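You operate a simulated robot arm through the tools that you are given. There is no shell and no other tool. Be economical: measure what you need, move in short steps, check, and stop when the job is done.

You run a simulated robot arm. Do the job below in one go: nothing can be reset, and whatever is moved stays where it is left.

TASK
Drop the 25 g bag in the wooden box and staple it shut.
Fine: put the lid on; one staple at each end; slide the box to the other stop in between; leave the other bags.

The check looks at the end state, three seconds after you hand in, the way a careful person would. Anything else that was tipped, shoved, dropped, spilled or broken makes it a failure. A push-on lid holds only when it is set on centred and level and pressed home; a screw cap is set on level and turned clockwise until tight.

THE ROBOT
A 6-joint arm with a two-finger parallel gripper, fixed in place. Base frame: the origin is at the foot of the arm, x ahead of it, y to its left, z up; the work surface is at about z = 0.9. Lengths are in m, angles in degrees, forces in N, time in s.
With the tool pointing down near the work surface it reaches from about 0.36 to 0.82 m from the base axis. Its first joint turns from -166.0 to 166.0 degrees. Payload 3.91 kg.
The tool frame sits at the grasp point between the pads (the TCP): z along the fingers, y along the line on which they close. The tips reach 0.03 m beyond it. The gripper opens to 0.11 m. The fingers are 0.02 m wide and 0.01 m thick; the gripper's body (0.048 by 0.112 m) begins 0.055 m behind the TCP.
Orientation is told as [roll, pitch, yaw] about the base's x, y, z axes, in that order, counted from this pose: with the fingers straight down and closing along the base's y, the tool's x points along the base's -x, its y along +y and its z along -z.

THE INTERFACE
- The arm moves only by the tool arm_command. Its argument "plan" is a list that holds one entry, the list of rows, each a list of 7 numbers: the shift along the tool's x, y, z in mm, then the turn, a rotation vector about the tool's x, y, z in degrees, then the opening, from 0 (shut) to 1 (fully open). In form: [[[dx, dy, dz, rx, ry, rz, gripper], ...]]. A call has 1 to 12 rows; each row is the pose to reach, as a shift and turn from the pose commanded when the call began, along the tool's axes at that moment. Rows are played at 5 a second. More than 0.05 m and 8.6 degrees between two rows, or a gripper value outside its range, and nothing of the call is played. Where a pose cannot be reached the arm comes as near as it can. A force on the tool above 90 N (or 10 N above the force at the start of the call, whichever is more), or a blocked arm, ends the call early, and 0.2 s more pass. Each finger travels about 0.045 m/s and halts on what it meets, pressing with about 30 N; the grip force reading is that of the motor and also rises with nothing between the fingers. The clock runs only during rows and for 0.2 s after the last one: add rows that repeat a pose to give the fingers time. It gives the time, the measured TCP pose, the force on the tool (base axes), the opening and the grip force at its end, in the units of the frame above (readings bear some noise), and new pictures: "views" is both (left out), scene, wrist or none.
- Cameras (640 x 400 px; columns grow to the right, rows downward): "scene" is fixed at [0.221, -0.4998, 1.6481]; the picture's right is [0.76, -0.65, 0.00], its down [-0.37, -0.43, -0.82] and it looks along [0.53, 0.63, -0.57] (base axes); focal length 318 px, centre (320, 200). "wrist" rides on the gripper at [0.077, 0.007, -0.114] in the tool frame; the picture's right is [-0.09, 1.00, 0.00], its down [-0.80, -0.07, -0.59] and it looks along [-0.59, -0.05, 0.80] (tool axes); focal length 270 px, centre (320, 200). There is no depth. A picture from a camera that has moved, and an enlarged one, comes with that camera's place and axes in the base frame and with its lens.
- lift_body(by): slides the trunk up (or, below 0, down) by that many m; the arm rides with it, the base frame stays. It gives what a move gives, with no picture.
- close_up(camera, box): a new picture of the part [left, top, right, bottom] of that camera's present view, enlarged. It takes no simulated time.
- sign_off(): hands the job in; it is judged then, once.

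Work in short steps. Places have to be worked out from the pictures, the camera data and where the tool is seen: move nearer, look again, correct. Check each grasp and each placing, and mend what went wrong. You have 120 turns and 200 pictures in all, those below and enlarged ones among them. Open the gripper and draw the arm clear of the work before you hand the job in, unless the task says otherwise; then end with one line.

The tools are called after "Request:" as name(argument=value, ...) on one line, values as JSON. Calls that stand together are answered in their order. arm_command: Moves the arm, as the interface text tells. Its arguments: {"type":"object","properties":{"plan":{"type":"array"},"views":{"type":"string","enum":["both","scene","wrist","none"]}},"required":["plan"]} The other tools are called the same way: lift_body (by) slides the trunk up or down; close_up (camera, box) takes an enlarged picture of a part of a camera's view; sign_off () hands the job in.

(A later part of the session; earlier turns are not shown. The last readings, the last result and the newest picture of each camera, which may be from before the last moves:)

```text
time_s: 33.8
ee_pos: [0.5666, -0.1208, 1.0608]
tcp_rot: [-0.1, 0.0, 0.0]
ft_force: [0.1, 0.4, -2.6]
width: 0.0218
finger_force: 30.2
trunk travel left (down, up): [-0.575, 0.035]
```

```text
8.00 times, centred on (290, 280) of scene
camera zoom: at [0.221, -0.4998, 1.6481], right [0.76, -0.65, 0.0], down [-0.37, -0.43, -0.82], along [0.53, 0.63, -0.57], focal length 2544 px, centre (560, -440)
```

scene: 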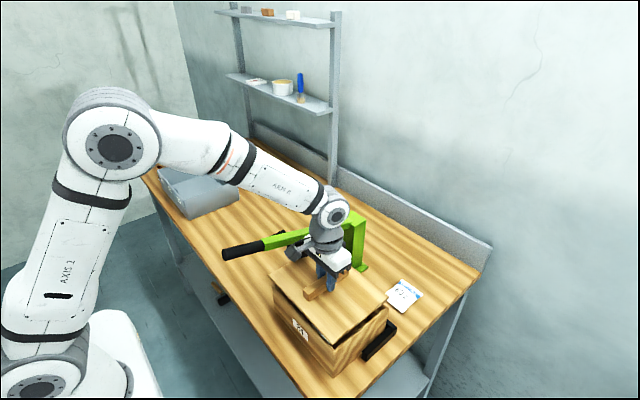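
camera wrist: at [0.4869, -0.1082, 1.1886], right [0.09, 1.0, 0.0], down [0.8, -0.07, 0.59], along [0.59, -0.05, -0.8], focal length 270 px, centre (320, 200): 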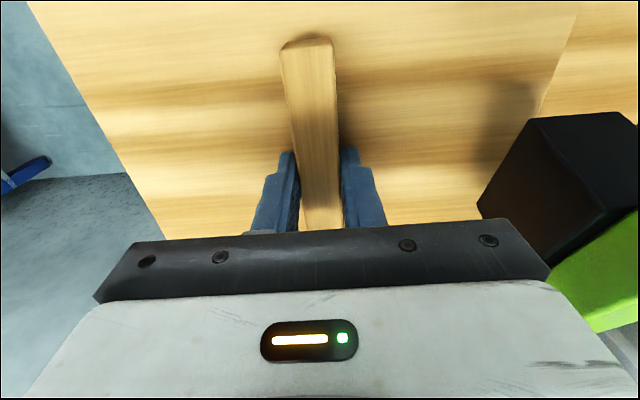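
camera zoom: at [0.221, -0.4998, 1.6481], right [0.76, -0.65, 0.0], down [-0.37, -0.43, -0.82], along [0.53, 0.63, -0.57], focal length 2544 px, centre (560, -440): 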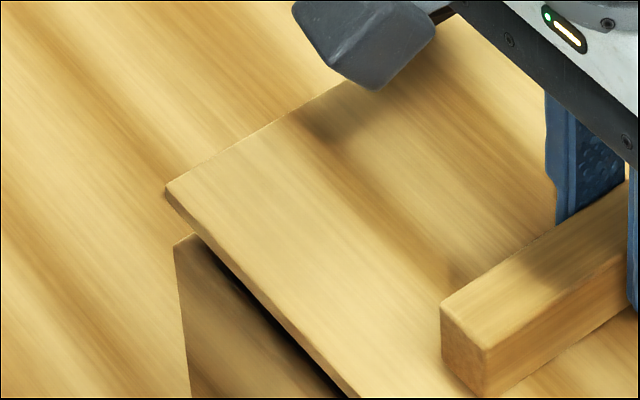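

Corner comparison shows the lid within about 1 mm, so I'm shifting +1 mm in y. I'll lower gently and watch the force.

Request:
arm_command(plan=[[[0, 1, 0, 0, 0, 0, 0], [0, 1, 4, 0, 0, 0, 0], [0, 1, 8, 0, 0, 0, 0], [0, 1, 12, 0, 0, 0, 0]]], views="none")

Request:
close_up(camera="scene", box=[240, 240, 440, 390])

```text
time_s: 34.8
ee_pos: [0.5675, -0.1183, 1.0491]
tcp_rot: [-0.1, 0.0, 0.0]
ft_force: [1.0, 0.2, -2.4]
width: 0.0217
finger_force: 29.9
trunk travel left (down, up): [-0.575, 0.035]
```

```text
2.67 times, centred on (340, 315) of scene
camera zoom: at [0.221, -0.4998, 1.6481], right [0.76, -0.65, 0.0], down [-0.37, -0.43, -0.82], along [0.53, 0.63, -0.57], focal length 848 px, centre (267, -107)
```

zoom: 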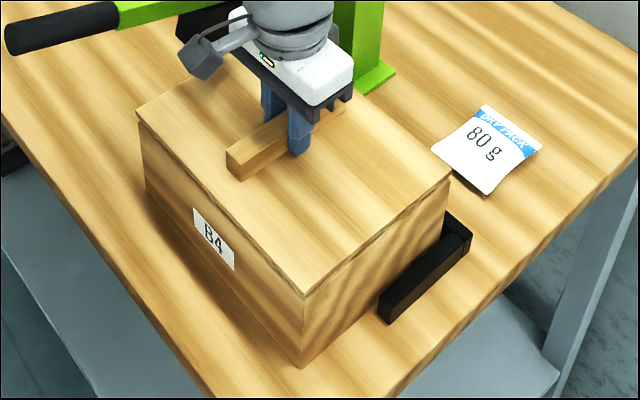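

The lid sits well aligned with no contact force yet. I'm pressing further down in small steps.

Request:
arm_command(plan=[[[0, 0, 2, 0, 0, 0, 0], [0, 0, 4, 0, 0, 0, 0], [0, 0, 6, 0, 0, 0, 0], [0, 0, 6, 0, 0, 0, 0]]], views="none")

Request:
close_up(camera="scene", box=[240, 240, 440, 390])

```text
time_s: 35.8
ee_pos: [0.565, -0.1181, 1.0448]
tcp_rot: [0.0, -0.1, -0.1]
ft_force: [1.0, -0.5, -2.8]
width: 0.0218
finger_force: 29.4
trunk travel left (down, up): [-0.575, 0.035]
```

```text
2.67 times, centred on (340, 315) of scene
camera zoom: at [0.221, -0.4998, 1.6481], right [0.76, -0.65, 0.0], down [-0.37, -0.43, -0.82], along [0.53, 0.63, -0.57], focal length 848 px, centre (267, -107)
```

zoom: 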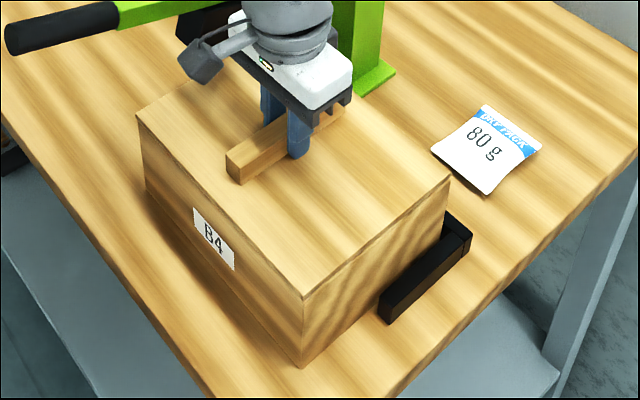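

There's still only the lid's weight in the force reading. Continuing down.

Request:
arm_command(plan=[[[0, 0, 2, 0, 0, 0, 0], [0, 0, 4, 0, 0, 0, 0], [0, 0, 6, 0, 0, 0, 0], [0, 0, 6, 0, 0, 0, 0]]], views="none")

Request:
close_up(camera="scene", box=[240, 240, 440, 390])

```text
time_s: 36.8
ee_pos: [0.5658, -0.118, 1.0424]
tcp_rot: [-0.1, -0.5, 0.1]
ft_force: [7.3, 2.9, 47.2]
width: 0.022
finger_force: 30.0
trunk travel left (down, up): [-0.575, 0.035]
```

```text
2.67 times, centred on (340, 315) of scene
camera zoom: at [0.221, -0.4998, 1.6481], right [0.76, -0.65, 0.0], down [-0.37, -0.43, -0.82], along [0.53, 0.63, -0.57], focal length 848 px, centre (267, -107)
```

zoom: 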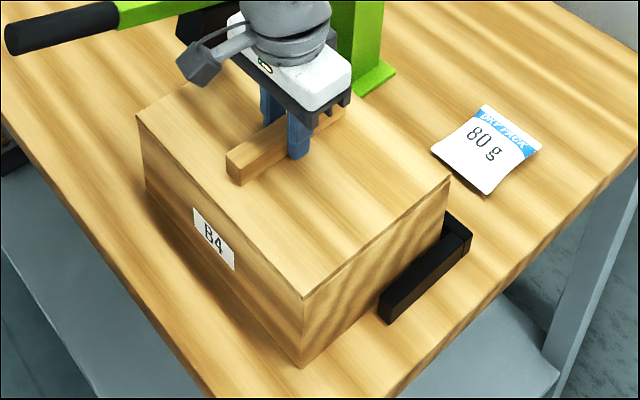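

Seated at z 1.042 with a firm 47 N press. I'm easing off, opening, rising just clear of the bar, shifting −y away from the lever, then going up.

Request:
arm_command(plan=[[[0, 0, -5, 0, 0, 0, 0], [0, 0, -5, 0, 0, 0, 0.3], [0, 0, -5, 0, 0, 0, 0.6], [0, 0, -5, 0, 0, 0, 0.6], [0, 0, -5, 0, 0, 0, 0.6], [0, 0, -5, 0, 0, 0, 0.6], [0, 0, -25, 0, 0, 0, 0.6], [0, 0, -50, 0, 0, 0, 0.6], [0, -40, -55, 0, 0, 0, 0.6], [0, -60, -95, 0, 0, 0, 0.6], [0, -60, -140, 0, 0, 0, 0.6]]], views="wrist")

Request:
close_up(camera="scene", box=[200, 200, 440, 390])

```text
time_s: 39.2
ee_pos: [0.5655, -0.1797, 1.1781]
tcp_rot: [0.0, 0.0, 0.1]
ft_force: [0.0, 0.0, -0.6]
width: 0.066
finger_force: 0.1
trunk travel left (down, up): [-0.575, 0.035]
camera wrist: at [0.4883, -0.1717, 1.2938], right [0.09, 1.0, 0.0], down [0.8, -0.07, 0.59], along [0.59, -0.05, -0.8], focal length 270 px, centre (320, 200)
```

wrist: 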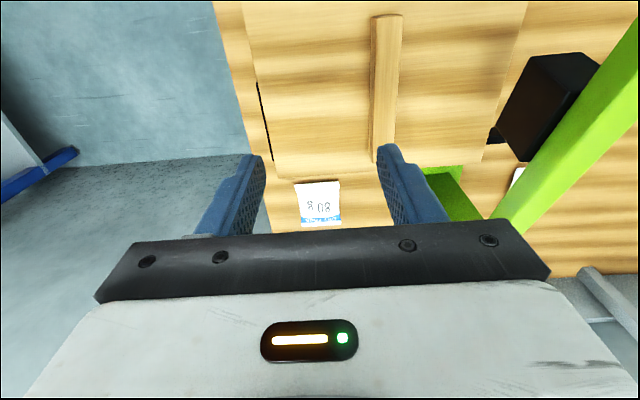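

```text
2.11 times, centred on (320, 295) of scene
camera zoom: at [0.221, -0.4998, 1.6481], right [0.76, -0.65, 0.0], down [-0.37, -0.43, -0.82], along [0.53, 0.63, -0.57], focal length 669 px, centre (320, 0)
```

zoom: 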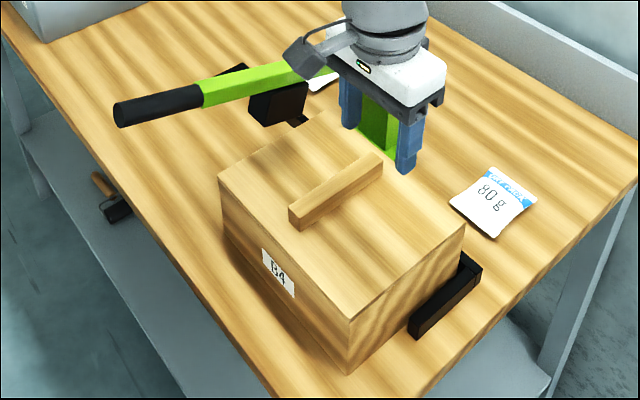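

The lid is seated flush and square. Next is the stapler lever: closed fingers above the handle at about (.41,−.011). I'm raising and moving there.

Request:
arm_command(plan=[[[0, 0, -45, 0, 0, 0, 0.3], [0, 0, -90, 0, 0, 0, 0], [0, 0, -130, 0, 0, 0, 0], [31, 34, -130, 0, 0, 0, 0], [62, 68, -130, 0, 0, 0, 0], [93, 102, -130, 0, 0, 0, 0], [124, 136, -130, 0, 0, 0, 0], [155, 169, -130, 0, 0, 0, 0], [155, 169, -110, 0, 0, 0, 0]]])

Request:
close_up(camera="scene", box=[180, 170, 340, 290])

```text
time_s: 41.2
ee_pos: [0.413, -0.0115, 1.2893]
tcp_rot: [0.0, 0.0, -0.1]
ft_force: [-0.4, 0.5, 0.5]
width: 0.0
finger_force: 30.1
trunk travel left (down, up): [-0.575, 0.035]
camera wrist: at [0.3355, -0.003, 1.4051], right [0.09, 1.0, 0.0], down [0.8, -0.07, 0.59], along [0.59, -0.05, -0.8], focal length 270 px, centre (320, 200)
```

scene: 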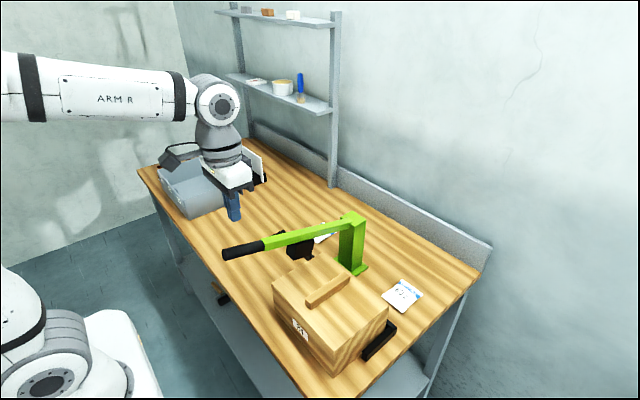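
wrist: 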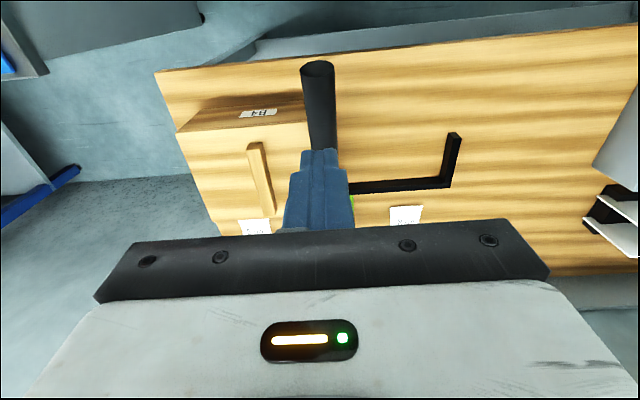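

```text
3.33 times, centred on (260, 230) of scene
camera zoom: at [0.221, -0.4998, 1.6481], right [0.76, -0.65, 0.0], down [-0.37, -0.43, -0.82], along [0.53, 0.63, -0.57], focal length 1060 px, centre (520, 100)
```

zoom: 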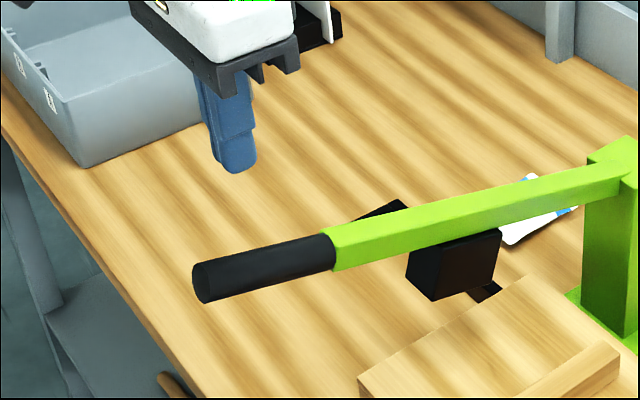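

The handle axis is at y≈−.010, directly below the fingers. I'm lowering until contact (expected at about TCP 1.21).

Request:
arm_command(plan=[[[0, 0, 30, 0, 0, 0, 0], [0, 0, 60, 0, 0, 0, 0], [0, 0, 70, 0, 0, 0, 0], [0, 0, 80, 0, 0, 0, 0], [0, 0, 90, 0, 0, 0, 0]]], views="none")

Request:
close_up(camera="scene", box=[180, 170, 340, 290])

```text
time_s: 42.4
ee_pos: [0.4105, -0.0095, 1.198]
tcp_rot: [0.0, 0.1, 0.1]
ft_force: [0.2, -0.4, 1.5]
width: 0.0
finger_force: 29.7
trunk travel left (down, up): [-0.575, 0.035]
```

```text
3.33 times, centred on (260, 230) of scene
camera zoom: at [0.221, -0.4998, 1.6481], right [0.76, -0.65, 0.0], down [-0.37, -0.43, -0.82], along [0.53, 0.63, -0.57], focal length 1060 px, centre (520, 100)
```

zoom: 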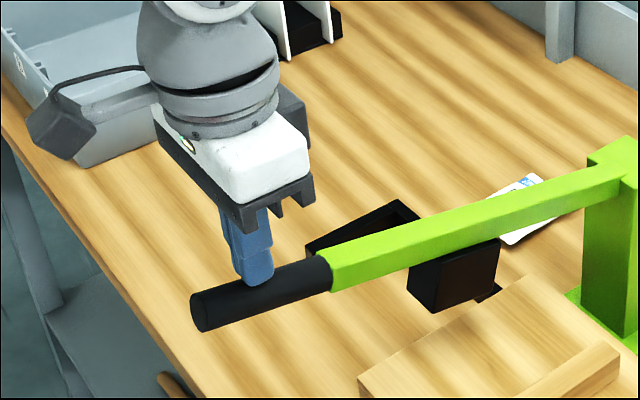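

The fingers are on the handle and the lever moves easily. Pressing down further in steps.

Request:
arm_command(plan=[[[0, 0, 10, 0, 0, 0, 0], [0, 0, 20, 0, 0, 0, 0], [0, 0, 30, 0, 0, 0, 0], [0, 0, 40, 0, 0, 0, 0], [0, 0, 48, 0, 0, 0, 0], [0, 0, 56, 0, 0, 0, 0]]], views="none")

Request:
close_up(camera="scene", box=[180, 170, 380, 320])

```text
time_s: 43.8
ee_pos: [0.41, -0.0093, 1.1423]
tcp_rot: [0.0, 0.0, 0.0]
ft_force: [1.4, 1.1, 3.1]
width: 0.0002
finger_force: 29.7
trunk travel left (down, up): [-0.575, 0.035]
```

```text
2.67 times, centred on (280, 245) of scene
camera zoom: at [0.221, -0.4998, 1.6481], right [0.76, -0.65, 0.0], down [-0.37, -0.43, -0.82], along [0.53, 0.63, -0.57], focal length 848 px, centre (427, 80)
```

zoom: 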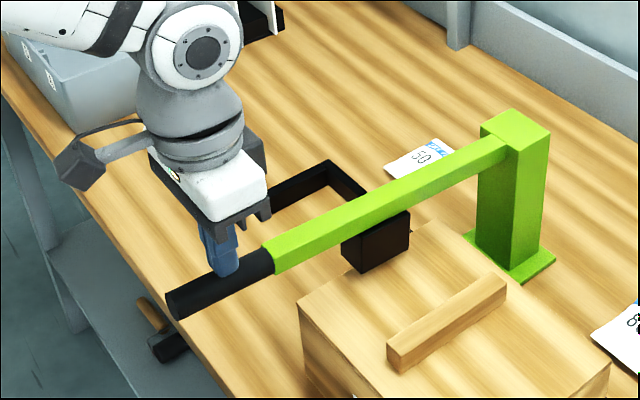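

The head is close to the lid now. Continuing until it bears down.

Request:
arm_command(plan=[[[0, 0, 6, 0, 0, 0, 0], [0, 0, 12, 0, 0, 0, 0], [0, 0, 18, 0, 0, 0, 0], [0, 0, 24, 0, 0, 0, 0], [0, 0, 28, 0, 0, 0, 0]]], views="none")

Request:
close_up(camera="scene", box=[180, 170, 380, 320])

```text
time_s: 45.0
ee_pos: [0.4098, -0.0096, 1.1178]
tcp_rot: [0.0, -0.1, 0.1]
ft_force: [-0.2, 0.4, 26.7]
width: 0.0003
finger_force: 29.9
trunk travel left (down, up): [-0.575, 0.035]
```

```text
2.67 times, centred on (280, 245) of scene
camera zoom: at [0.221, -0.4998, 1.6481], right [0.76, -0.65, 0.0], down [-0.37, -0.43, -0.82], along [0.53, 0.63, -0.57], focal length 848 px, centre (427, 80)
```

zoom: 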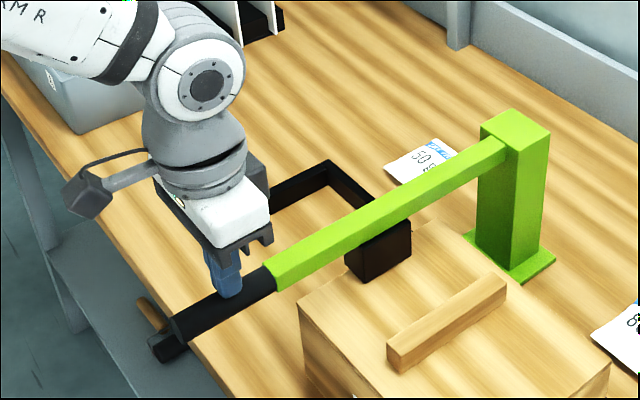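

Resistance has begun (27 N). I'm pressing firmly further to drive the staple.

Request:
arm_command(plan=[[[0, 0, 2, 0, 0, 0, 0], [0, 0, 4, 0, 0, 0, 0], [0, 0, 6, 0, 0, 0, 0], [0, 0, 8, 0, 0, 0, 0], [0, 0, 10, 0, 0, 0, 0]]], views="none")

Request:
close_up(camera="scene", box=[180, 170, 380, 320])

```text
time_s: 45.8
ee_pos: [0.4117, -0.0097, 1.1162]
tcp_rot: [0.0, -1.2, 0.1]
ft_force: [-13.4, 0.6, 48.9]
width: 0.0
finger_force: 30.0
trunk travel left (down, up): [-0.575, 0.035]
stopped in row 4: the force on the tool passed its limit (the readings are from after the stop); the commanded pose is now the measured one
```

```text
2.67 times, centred on (280, 245) of scene
camera zoom: at [0.221, -0.4998, 1.6481], right [0.76, -0.65, 0.0], down [-0.37, -0.43, -0.82], along [0.53, 0.63, -0.57], focal length 848 px, centre (427, 80)
```

zoom: 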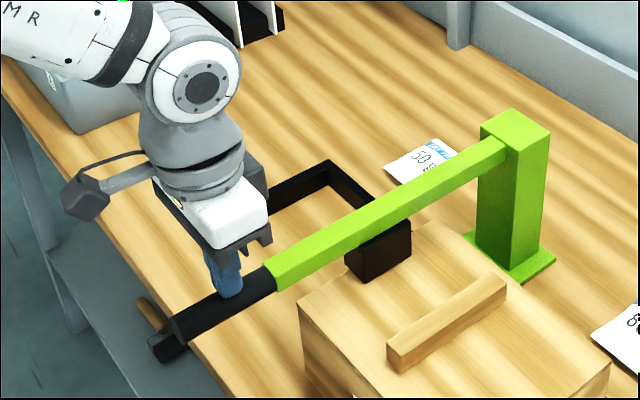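

It bottomed out hard (force passed 90 N at z 1.116), which should have driven the staple. I'm raising and inspecting that end of the lid.

Request:
arm_command(plan=[[[0, 0, -20, 0, 0, 0, 0], [0, 0, -50, 0, 0, 0, 0], [0, 0, -90, 0, 0, 0, 0], [0, 0, -130, 0, 0, 0, 0], [0, 0, -170, 0, 0, 0, 0], [0, 0, -190, 0, 0, 0, 0]]], views="none")

Request:
close_up(camera="scene", box=[240, 225, 400, 325])

Request:
close_up(camera="wrist", box=[150, 50, 390, 250])

```text
time_s: 47.2
ee_pos: [0.4135, -0.0079, 1.3036]
tcp_rot: [0.1, -0.8, 0.1]
ft_force: [-0.3, -0.5, -0.5]
width: 0.0
finger_force: 30.0
trunk travel left (down, up): [-0.575, 0.035]
```

```text
4.00 times, centred on (320, 275) of scene
camera zoom: at [0.221, -0.4998, 1.6481], right [0.76, -0.65, 0.0], down [-0.37, -0.43, -0.82], along [0.53, 0.63, -0.57], focal length 1272 px, centre (320, -100)
```

zoom: 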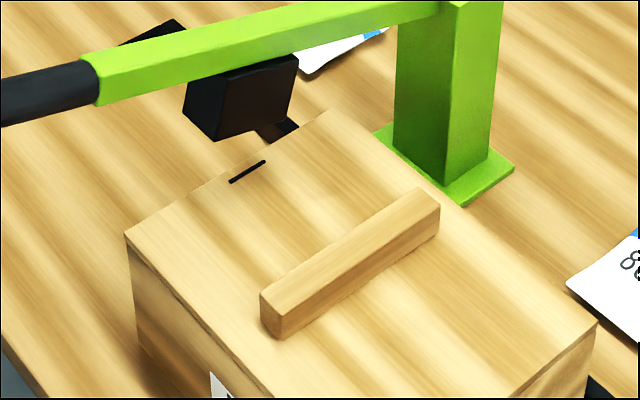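

```text
2.00 times, centred on (270, 150) of wrist
camera zoom: at [0.3346, 0.0005, 1.4184], right [0.09, 1.0, 0.0], down [0.79, -0.07, 0.61], along [0.6, -0.05, -0.8], focal length 541 px, centre (420, 300)
```

zoom: 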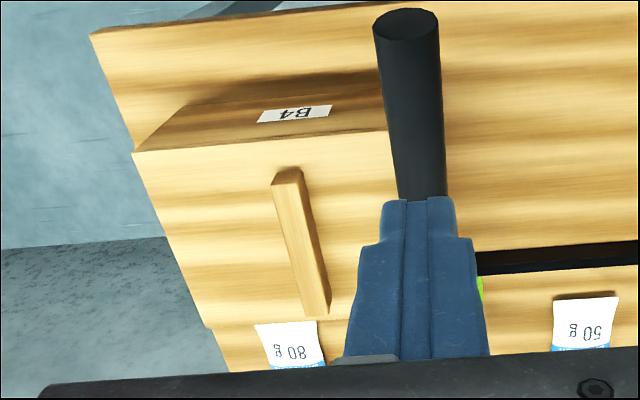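

The staple is visible in the +y end and the lever has sprung back. To slide the box +y I must push its −y face with the tool tilted back so it clears the stapler. I'm moving to the −y side first and turning to yaw 90.

Request:
arm_command(plan=[[[-5, -25, 0, 0, 0.8, -8, 0], [-15, -55, 0, 0, 0.8, -16, 0], [-30, -85, 0, 0, 0.8, -24, 0], [-45, -115, 0, 0, 0.8, -32, 0], [-60, -145, 0, 0, 0.8, -40, 0], [-75, -175, 0, 0, 0.8, -48, 0], [-90, -205, 0, 0, 0.8, -56, 0], [-105, -235, 0, 0, 0.8, -64, 0.2], [-120, -265, 0, 0, 0.8, -72, 0.4], [-135, -295, 0, 0, 0.8, -79, 0.6], [-143, -325, 0, 0, 0.8, -85, 0.8], [-150, -350, 0, 0, 0.8, -90, 0.8]]])

```text
time_s: 49.8
ee_pos: [0.5631, -0.3609, 1.3041]
tcp_rot: [-0.2, 0.5, 90.1]
ft_force: [0.2, -0.3, -0.3]
width: 0.088
finger_force: 0.0
trunk travel left (down, up): [-0.575, 0.035]
camera wrist: at [0.5557, -0.4367, 1.4209], right [-1.0, 0.09, 0.0], down [0.07, 0.81, 0.59], along [0.05, 0.59, -0.81], focal length 270 px, centre (320, 200)
```

scene: 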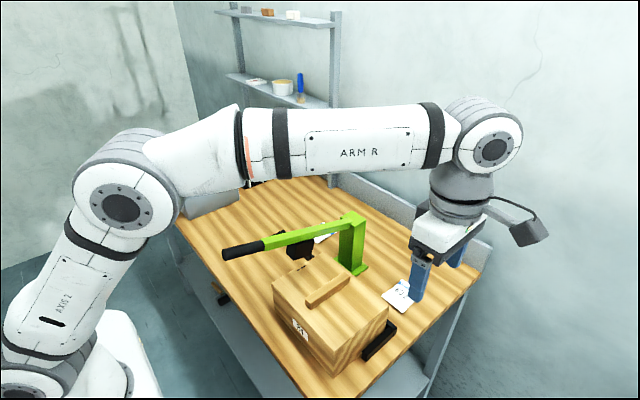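
wrist: 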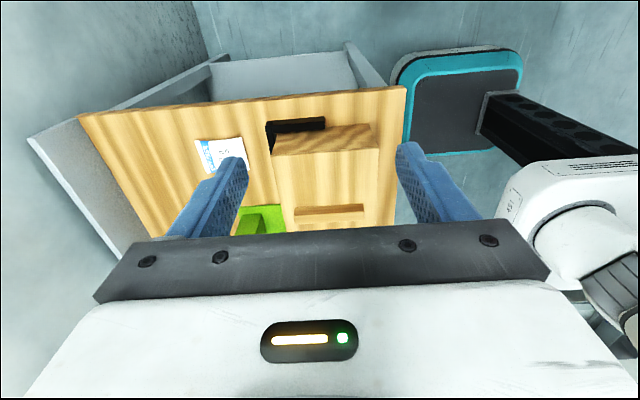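

Good view of the −y face and stop. I'm tilting the tool 35° so the fingers point toward +y and lowering to z≈1.10.

Request:
arm_command(plan=[[[-8, 0, 40, 0, -7, 0, 0.8], [-16, 0, 80, 0, -14, 0, 0.8], [-24, 0, 120, 0, -21, 0, 0.8], [-32, 0, 160, 0, -28, 0, 0.8], [-40, 0, 200, 0, -35, 0, 0.8]]])

```text
time_s: 51.0
ee_pos: [0.5647, -0.3209, 1.1044]
tcp_rot: [-0.3, -34.6, 90.3]
ft_force: [-0.2, -0.5, -0.2]
width: 0.088
finger_force: 0.1
trunk travel left (down, up): [-0.575, 0.035]
camera wrist: at [0.5578, -0.4486, 1.1557], right [-1.0, 0.07, 0.05], down [0.07, 0.32, 0.94], along [0.05, 0.94, -0.33], focal length 270 px, centre (320, 200)
```

scene: 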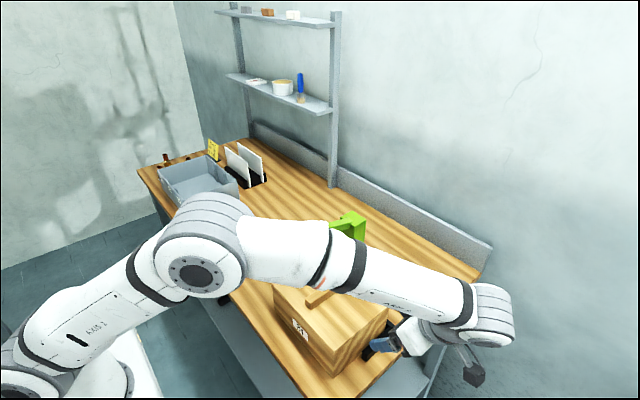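
wrist: 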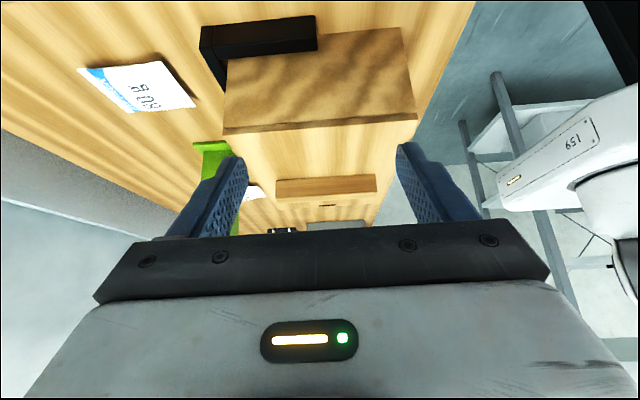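

The tilt looks good. I'm lowering to z≈.978 with the fingertips still about 5 cm short of the face, above the stop's top (~.925).

Request:
arm_command(plan=[[[18, 0, 26, 0, 0, 0, 0.8], [36, 0, 52, 0, 0, 0, 0.8], [54, 0, 78, 0, 0, 0, 0.8], [72, 0, 103, 0, 0, 0, 0.8]]])

Request:
close_up(camera="scene", box=[300, 260, 540, 400])

```text
time_s: 52.0
ee_pos: [0.5669, -0.3218, 0.9796]
tcp_rot: [-0.2, -34.5, 90.2]
ft_force: [0.1, -0.7, 0.7]
width: 0.088
finger_force: 0.1
trunk travel left (down, up): [-0.575, 0.035]
camera wrist: at [0.5596, -0.4492, 1.0299], right [-1.0, 0.07, 0.05], down [0.07, 0.32, 0.94], along [0.05, 0.94, -0.33], focal length 270 px, centre (320, 200)
```

scene: 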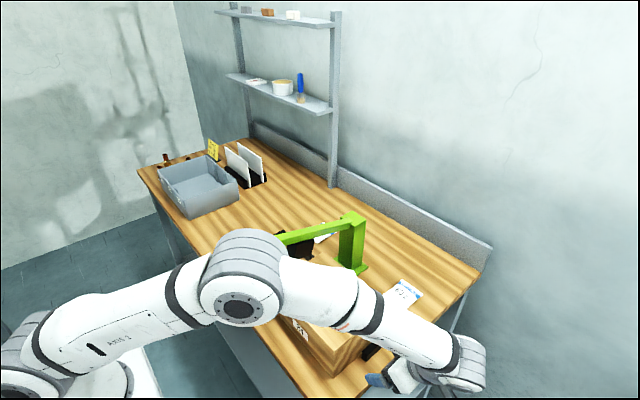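
wrist: 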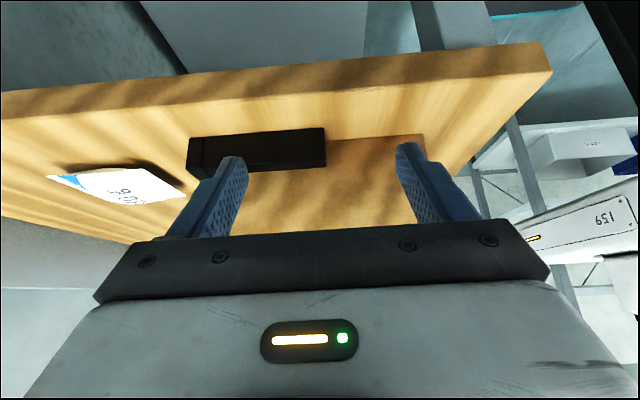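

```text
2.67 times, centred on (420, 330) of scene
camera zoom: at [0.221, -0.4998, 1.6481], right [0.76, -0.65, 0.0], down [-0.37, -0.43, -0.82], along [0.53, 0.63, -0.57], focal length 848 px, centre (53, -147)
```

zoom: 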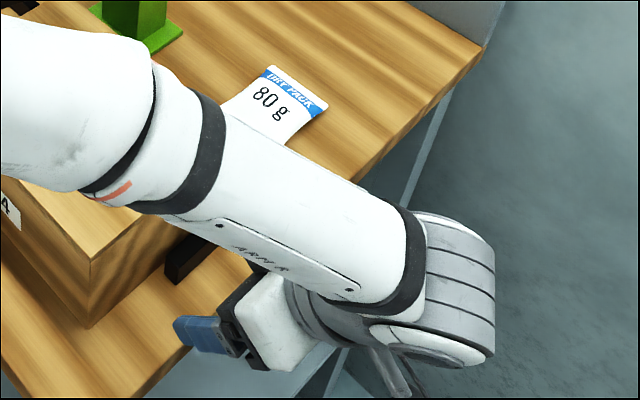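

The tips face the −y side just above the stop. I'm pushing +y in small rows: contact after about 6 cm, then the first few cm of slide.

Request:
arm_command(plan=[[[-16, 4, 11, 0, 0, 0, 0.8], [-33, 4, 22.6, 0, 0, 0, 0.8], [-45, 4, 31, 0, 0, 0, 0.8], [-54, 4, 37, 0, 0, 0, 0.8], [-62, 4, 42.5, 0, 0, 0, 0.8], [-70, 4, 48, 0, 0, 0, 0.8], [-78, 4, 53.6, 0, 0, 0, 0.8], [-86, 4, 59, 0, 0, 0, 0.8]]])

```text
time_s: 53.8
ee_pos: [0.5624, -0.2177, 0.9798]
tcp_rot: [-0.3, -34.5, 90.2]
ft_force: [0.9, -1.2, 2.6]
width: 0.0881
finger_force: 0.0
trunk travel left (down, up): [-0.575, 0.035]
camera wrist: at [0.5542, -0.3454, 1.0312], right [-1.0, 0.07, 0.05], down [0.07, 0.32, 0.94], along [0.05, 0.94, -0.33], focal length 270 px, centre (320, 200)
```

scene: 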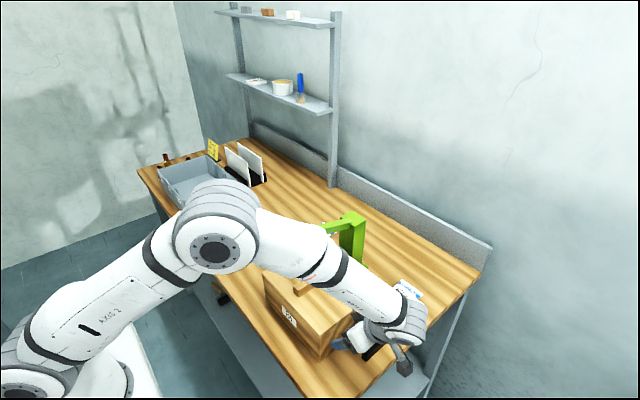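
wrist: 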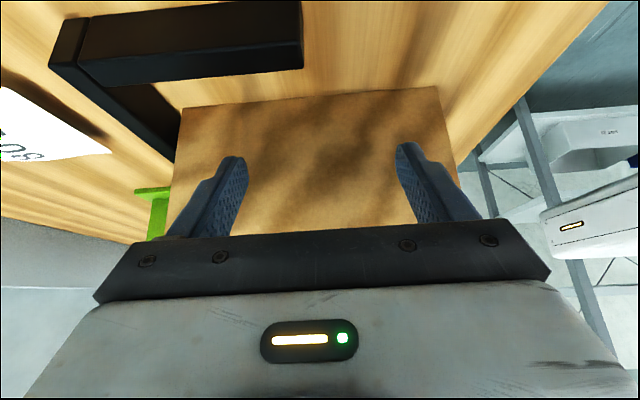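

The box slides squarely along the rail with little force. Continuing 70 mm.

Request:
arm_command(plan=[[[-8, 0, 5.7, 0, 0, 0, 0.8], [-16.5, 0, 11.3, 0, 0, 0, 0.8], [-24.7, 0, 17, 0, 0, 0, 0.8], [-33, 0, 22.6, 0, 0, 0, 0.8], [-41, 0, 28.3, 0, 0, 0, 0.8], [-49.4, 0, 34, 0, 0, 0, 0.8], [-57.7, 0, 39.6, 0, 0, 0, 0.8]]])

Request:
close_up(camera="scene", box=[160, 160, 440, 380])

```text
time_s: 55.4
ee_pos: [0.5606, -0.1469, 0.9803]
tcp_rot: [-0.4, -34.4, 90.2]
ft_force: [-0.8, -1.4, -0.5]
width: 0.0882
finger_force: 0.0
trunk travel left (down, up): [-0.575, 0.035]
camera wrist: at [0.5535, -0.2744, 1.0315], right [-1.0, 0.07, 0.04], down [0.07, 0.32, 0.94], along [0.05, 0.94, -0.33], focal length 270 px, centre (320, 200)
```

scene: 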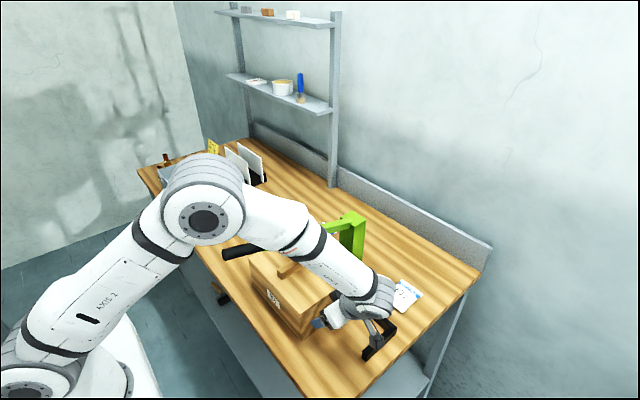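
wrist: 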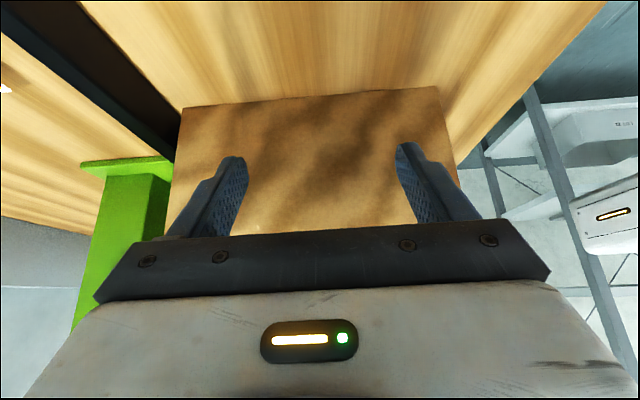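

```text
1.82 times, centred on (300, 270) of scene
camera zoom: at [0.221, -0.4998, 1.6481], right [0.76, -0.65, 0.0], down [-0.37, -0.43, -0.82], along [0.53, 0.63, -0.57], focal length 578 px, centre (356, 73)
```

zoom: 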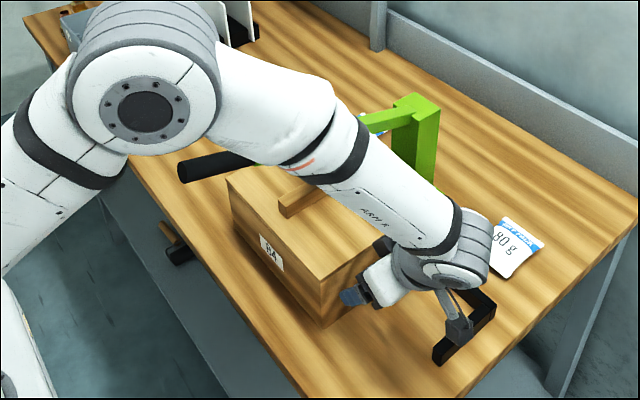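

Still clear all around. Continuing the push by another 60 mm.

Request:
arm_command(plan=[[[-8, 0, 5.7, 0, 0, 0, 0.8], [-16.5, 0, 11.3, 0, 0, 0, 0.8], [-24.7, 0, 17, 0, 0, 0, 0.8], [-33, 0, 22.6, 0, 0, 0, 0.8], [-41, 0, 28.3, 0, 0, 0, 0.8], [-49.4, 0, 34, 0, 0, 0, 0.8]]])

Request:
close_up(camera="scene", box=[160, 160, 440, 380])

```text
time_s: 56.8
ee_pos: [0.5592, -0.0872, 0.9802]
tcp_rot: [-0.3, -34.5, 90.2]
ft_force: [0.3, -1.4, -1.0]
width: 0.0878
finger_force: 0.0
trunk travel left (down, up): [-0.575, 0.035]
camera wrist: at [0.5535, -0.2148, 1.0319], right [-1.0, 0.07, 0.04], down [0.07, 0.32, 0.94], along [0.05, 0.94, -0.33], focal length 270 px, centre (320, 200)
```

scene: 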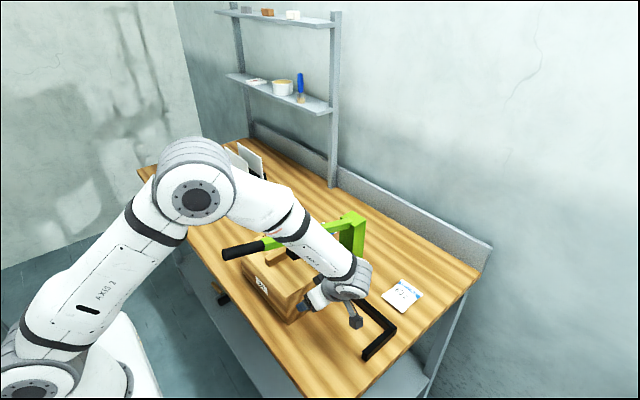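
wrist: 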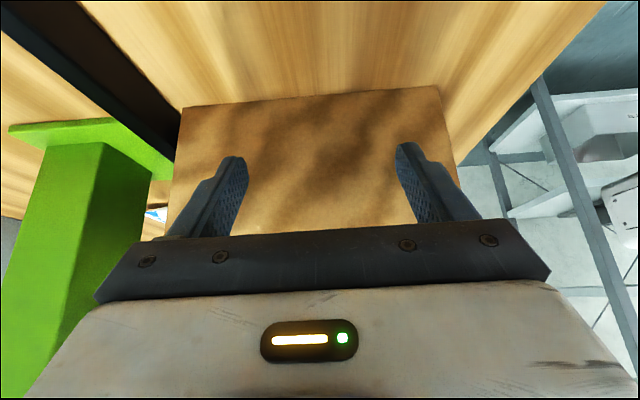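

```text
1.82 times, centred on (300, 270) of scene
camera zoom: at [0.221, -0.4998, 1.6481], right [0.76, -0.65, 0.0], down [-0.37, -0.43, -0.82], along [0.53, 0.63, -0.57], focal length 578 px, centre (356, 73)
```

zoom: 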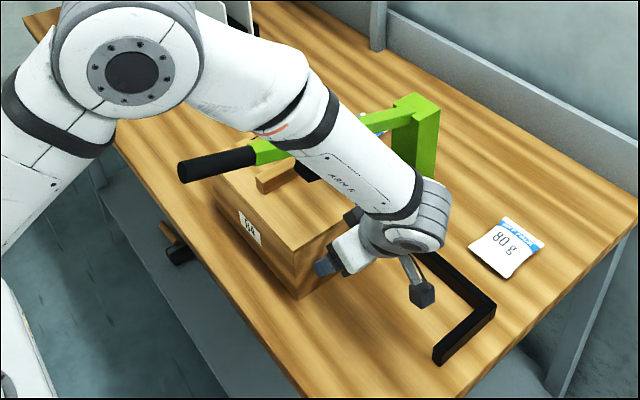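

The face is now at y≈−.062, with about 4 cm left to the stop. Pushing slower, 10 mm per row.

Request:
arm_command(plan=[[[-8, 0, 5.7, 0, 0, 0, 0.8], [-16.5, 0, 11.3, 0, 0, 0, 0.8], [-22, 0, 15, 0, 0, 0, 0.8], [-26, 0, 18, 0, 0, 0, 0.8]]])

Request:
close_up(camera="scene", box=[160, 160, 440, 380])

```text
time_s: 57.8
ee_pos: [0.5601, -0.0577, 0.9797]
tcp_rot: [-0.3, -34.5, 90.2]
ft_force: [-0.6, -1.8, 0.9]
width: 0.088
finger_force: 0.1
trunk travel left (down, up): [-0.575, 0.035]
camera wrist: at [0.5537, -0.1846, 1.031], right [-1.0, 0.07, 0.05], down [0.07, 0.32, 0.94], along [0.05, 0.94, -0.33], focal length 270 px, centre (320, 200)
```

scene: 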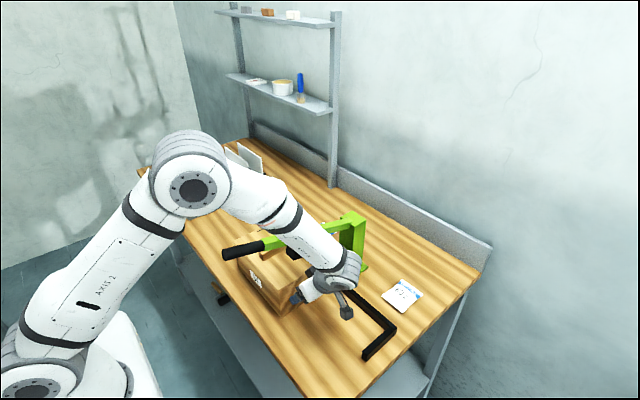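
wrist: 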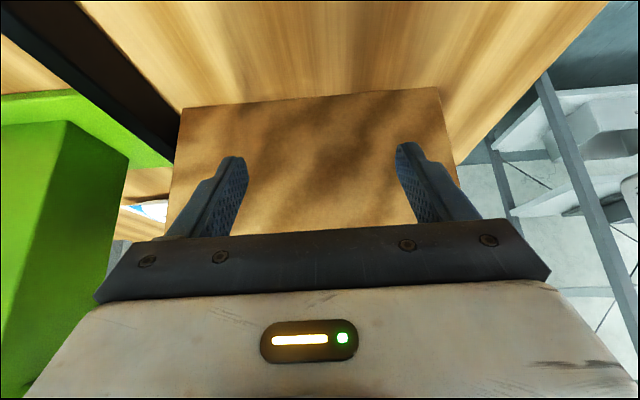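

```text
1.82 times, centred on (300, 270) of scene
camera zoom: at [0.221, -0.4998, 1.6481], right [0.76, -0.65, 0.0], down [-0.37, -0.43, -0.82], along [0.53, 0.63, -0.57], focal length 578 px, centre (356, 73)
```

zoom: 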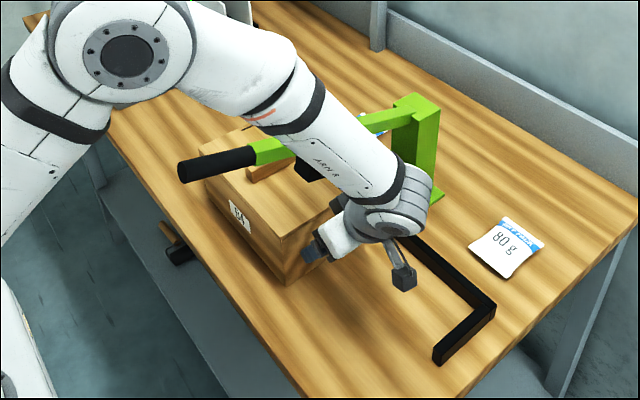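

Face at y≈−.032. I'm creeping on in 4 mm rows until the stop is felt as a −y force.

Request:
arm_command(plan=[[[-3.3, 0, 2.3, 0, 0, 0, 0.8], [-6.6, 0, 4.5, 0, 0, 0, 0.8], [-9.9, 0, 6.8, 0, 0, 0, 0.8], [-11.5, 0, 7.9, 0, 0, 0, 0.8]]], views="wrist")

Request:
close_up(camera="scene", box=[200, 200, 400, 330])

```text
time_s: 58.8
ee_pos: [0.5594, -0.042, 0.9783]
tcp_rot: [-0.3, -34.4, 90.2]
ft_force: [0.4, -3.5, 0.9]
width: 0.0881
finger_force: 0.1
trunk travel left (down, up): [-0.575, 0.035]
camera wrist: at [0.5529, -0.1699, 1.0308], right [-1.0, 0.07, 0.04], down [0.07, 0.32, 0.94], along [0.05, 0.94, -0.33], focal length 270 px, centre (320, 200)
```

wrist: 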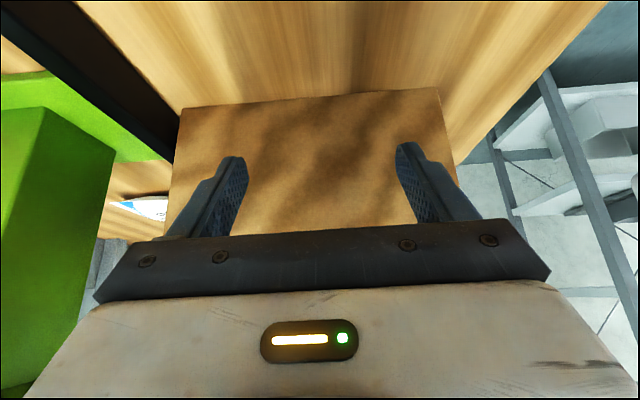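

```text
3.08 times, centred on (300, 265) of scene
camera zoom: at [0.221, -0.4998, 1.6481], right [0.76, -0.65, 0.0], down [-0.37, -0.43, -0.82], along [0.53, 0.63, -0.57], focal length 978 px, centre (382, 0)
```

zoom: 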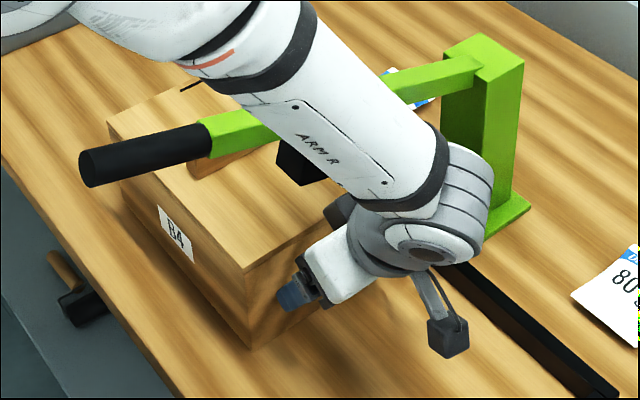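

Force in −y rose to 3.5 N, which suggests first contact with the stop. I'm pushing a little more to confirm.

Request:
arm_command(plan=[[[-1.6, 0, 1.1, 0, 0, 0, 0.8], [-3.3, 0, 2.3, 0, 0, 0, 0.8], [-3.3, 0, 2.3, 0, 0, 0, 0.8]]], views="none")

```text
time_s: 59.6
ee_pos: [0.5603, -0.0387, 0.9782]
tcp_rot: [-0.5, -34.4, 90.2]
ft_force: [0.4, -5.9, 1.6]
width: 0.088
finger_force: 0.0
trunk travel left (down, up): [-0.575, 0.035]
```

The force is climbing slowly. I'll look at the +y end of the box for the stop gap.

Request:
close_up(camera="scene", box=[220, 210, 300, 260])

Request:
arm_command(plan=[[[-1.6, 0, 1.1, 0, 0, 0, 0.8], [-3.3, 0, 2.3, 0, 0, 0, 0.8], [-3.3, 0, 2.3, 0, 0, 0, 0.8]]], views="none")

```text
8.00 times, centred on (260, 235) of scene
camera zoom: at [0.221, -0.4998, 1.6481], right [0.76, -0.65, 0.0], down [-0.37, -0.43, -0.82], along [0.53, 0.63, -0.57], focal length 2544 px, centre (800, -80)
```

zoom: 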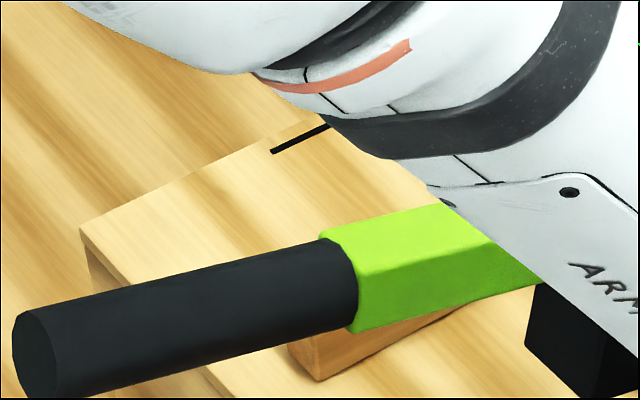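

```text
time_s: 60.4
ee_pos: [0.5594, -0.0387, 0.9783]
tcp_rot: [-0.5, -34.5, 90.2]
ft_force: [-1.0, -33.6, 2.7]
width: 0.0882
finger_force: 0.0
trunk travel left (down, up): [-0.575, 0.035]
```

Firmly against the stop (33 N, no further motion). I'm backing off in −y, then rising.

Request:
arm_command(plan=[[[25, 0, -17, 0, 0, 0, 0.8], [62, 0, -43, 0, 0, 0, 0.8], [99, 0, -68, 0, 0, 0, 0.8], [136, 0, -93, 0, 0, 0, 0.8], [165, 0, -113, 0, 0, 0, 0.8], [142, 0, -146, 0, 0, 0, 0.6], [119, 0, -179, 0, 0, 0, 0.4], [96, 0, -212, 0, 0, 0, 0.2], [73, 0, -245, 0, 0, 0, 0], [50, 0, -278, 0, 0, 0, 0], [27, 0, -311, 0, 0, 0, 0], [4, 0, -344, 0, 0, 0, 0]]])

Request:
close_up(camera="scene", box=[200, 190, 400, 330])

```text
time_s: 63.0
ee_pos: [0.5577, -0.2337, 1.2595]
tcp_rot: [-0.2, -34.5, 90.1]
ft_force: [0.3, 0.9, 0.7]
width: 0.0
finger_force: 30.1
trunk travel left (down, up): [-0.575, 0.035]
camera wrist: at [0.5507, -0.3612, 1.3119], right [-1.0, 0.07, 0.05], down [0.07, 0.32, 0.94], along [0.05, 0.94, -0.33], focal length 270 px, centre (320, 200)
```

scene: 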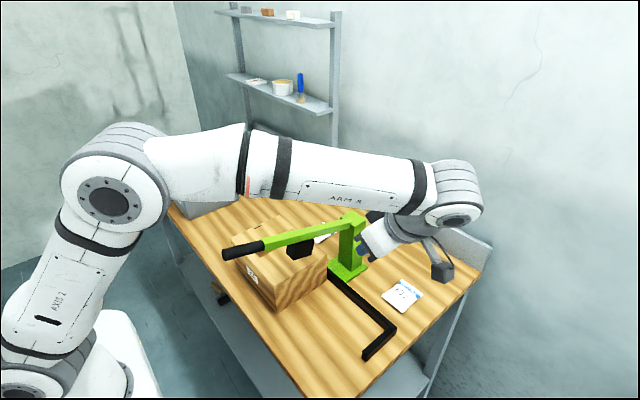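
wrist: 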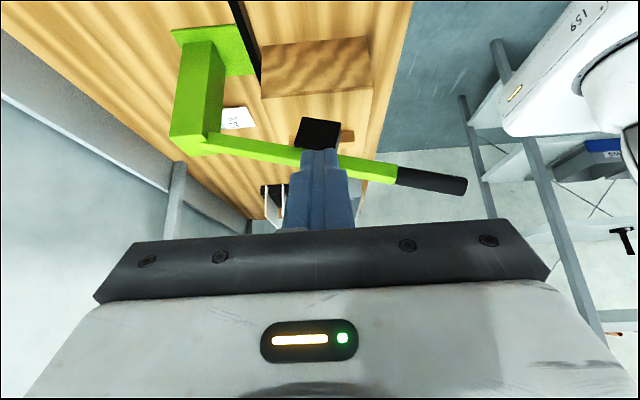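

```text
2.86 times, centred on (300, 260) of scene
camera zoom: at [0.221, -0.4998, 1.6481], right [0.76, -0.65, 0.0], down [-0.37, -0.43, -0.82], along [0.53, 0.63, -0.57], focal length 908 px, centre (377, 29)
```

zoom: 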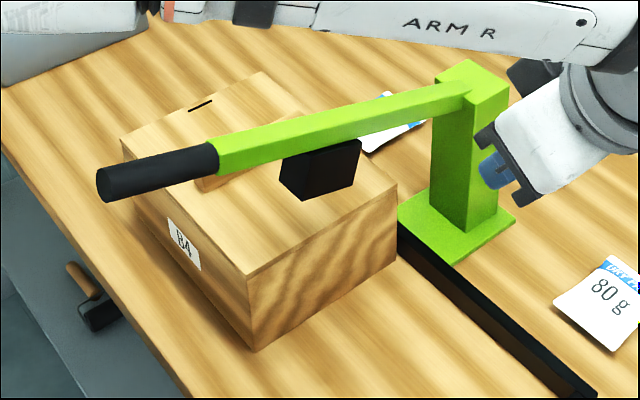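

The box sits square against the rail and far stop, with its −y end under the head. I'm untilting and rising.

Request:
arm_command(plan=[[[-6, 0, -9, 0, 7, 0, 0], [-12, 0, -18, 0, 14, 0, 0], [-18, 0, -27, 0, 21, 0, 0], [-24, 0, -36, 0, 28, 0, 0], [-28, 0, -41, 0, 34.5, 0, 0]]], views="none")

```text
time_s: 64.2
ee_pos: [0.5584, -0.2332, 1.3109]
tcp_rot: [-0.3, 0.2, 90.1]
ft_force: [0.2, -0.1, 0.0]
width: 0.0001
finger_force: 30.1
trunk travel left (down, up): [-0.575, 0.035]
```

Upright now. I'm moving back above the handle at (.411,−.010) while turning to yaw 0.

Request:
arm_command(plan=[[[-20, 13, 0, 0, 0, 8, 0], [-40, 27, 0, 0, 0, 16, 0], [-61, 40, 0, 0, 0, 24, 0], [-81, 53, 0, 0, 0, 32, 0], [-102, 67, 0, 0, 0, 40, 0], [-122, 80, 0, 0, 0, 48, 0], [-142, 94, 0, 0, 0, 56, 0], [-163, 107, 0, 0, 0, 64, 0], [-183, 120, 0, 0, 0, 72, 0], [-203, 134, 0, 0, 0, 80, 0], [-215, 141, 0, 0, 0, 85, 0], [-223.5, 147.5, 0, 0, 0, 90, 0]]], views="wrist")

```text
time_s: 66.8
ee_pos: [0.4112, -0.0088, 1.3087]
tcp_rot: [0.0, -0.3, -0.1]
ft_force: [0.5, -0.5, -0.4]
width: 0.0001
finger_force: 29.8
trunk travel left (down, up): [-0.575, 0.035]
camera wrist: at [0.333, -0.0006, 1.4238], right [0.09, 1.0, 0.0], down [0.8, -0.07, 0.6], along [0.6, -0.05, -0.8], focal length 270 px, centre (320, 200)
```

wrist: 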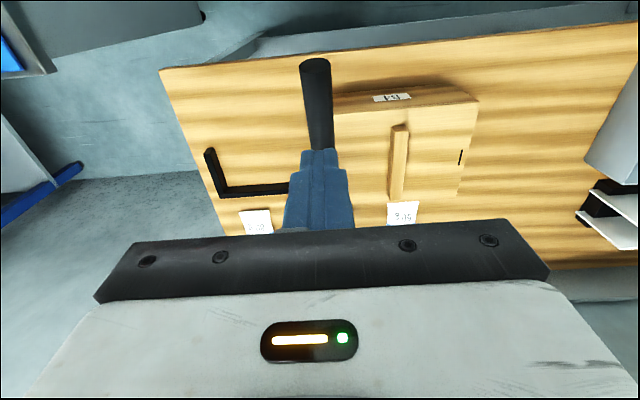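

Positioned over the handle. I'm pressing down along the same path as before, to just above where resistance began.

Request:
arm_command(plan=[[[0, 0, 40, 0, 0, 0, 0], [0, 0, 75, 0, 0, 0, 0], [0, 0, 95, 0, 0, 0, 0], [0, 0, 110, 0, 0, 0, 0], [0, 0, 125, 0, 0, 0, 0], [0, 0, 140, 0, 0, 0, 0], [0, 0, 155, 0, 0, 0, 0], [0, 0, 167, 0, 0, 0, 0], [0, 0, 177, 0, 0, 0, 0], [0, 0, 185, 0, 0, 0, 0], [0, 0, 190, 0, 0, 0, 0]]], views="none")

Request:
close_up(camera="scene", box=[180, 170, 380, 320])

```text
time_s: 69.2
ee_pos: [0.4109, -0.0089, 1.1188]
tcp_rot: [0.1, -0.3, 0.0]
ft_force: [-0.2, 0.4, 3.3]
width: 0.0
finger_force: 29.9
trunk travel left (down, up): [-0.575, 0.035]
```

```text
2.67 times, centred on (280, 245) of scene
camera zoom: at [0.221, -0.4998, 1.6481], right [0.76, -0.65, 0.0], down [-0.37, -0.43, -0.82], along [0.53, 0.63, -0.57], focal length 848 px, centre (427, 80)
```

zoom: 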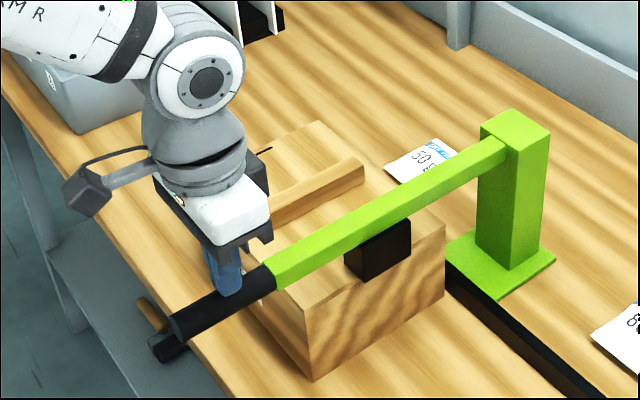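

Now the firm press to drive the second staple.

Request:
arm_command(plan=[[[0, 0, 2, 0, 0, 0, 0], [0, 0, 4, 0, 0, 0, 0], [0, 0, 6, 0, 0, 0, 0], [0, 0, 8, 0, 0, 0, 0], [0, 0, 10, 0, 0, 0, 0], [0, 0, 12, 0, 0, 0, 0]]], views="none")

```text
time_s: 70.5
ee_pos: [0.4113, -0.0089, 1.1173]
tcp_rot: [-0.1, -1.5, 0.1]
ft_force: [-16.4, 2.2, 51.0]
width: 0.0
finger_force: 29.7
trunk travel left (down, up): [-0.575, 0.035]
stopped in row 6: the force on the tool passed its limit (the readings are from after the stop); the commanded pose is now the measured one
```

It hit the limit at the same depth as before. I'm raising and inspecting.

Request:
arm_command(plan=[[[0, 0, -20, 0, 1.2, 0, 0], [0, 0, -50, 0, 1.2, 0, 0], [0, 0, -90, 0, 1.2, 0, 0], [0, 0, -130, 0, 1.2, 0, 0], [0, 0, -170, 0, 1.2, 0, 0], [0, 0, -210, 0, 1.2, 0, 0], [0, 0, -240, 0, 1.2, 0, 0]]], views="none")

Request:
close_up(camera="scene", box=[210, 205, 370, 325])

Request:
close_up(camera="scene", box=[0, 0, 640, 400])

```text
time_s: 72.1
ee_pos: [0.4102, -0.0077, 1.3509]
tcp_rot: [-0.1, 0.2, -0.1]
ft_force: [-0.2, -1.3, 0.3]
width: 0.0
finger_force: 29.5
trunk travel left (down, up): [-0.575, 0.035]
```

```text
3.33 times, centred on (290, 265) of scene
camera zoom: at [0.221, -0.4998, 1.6481], right [0.76, -0.65, 0.0], down [-0.37, -0.43, -0.82], along [0.53, 0.63, -0.57], focal length 1060 px, centre (420, -17)
```

zoom: 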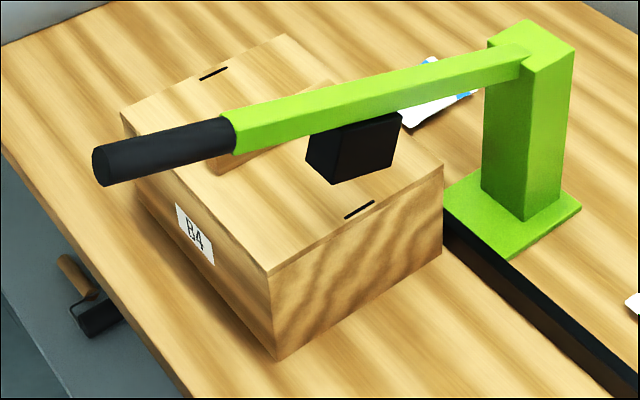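

```text
1.00 times, centred on (320, 200) of scene
camera zoom: at [0.221, -0.4998, 1.6481], right [0.76, -0.65, 0.0], down [-0.37, -0.43, -0.82], along [0.53, 0.63, -0.57], focal length 318 px, centre (320, 200)
```

zoom: 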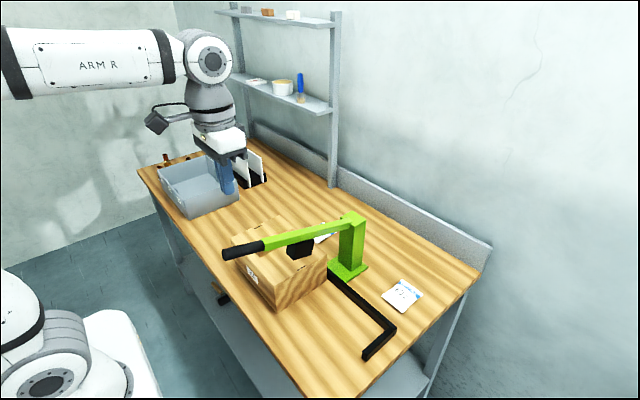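

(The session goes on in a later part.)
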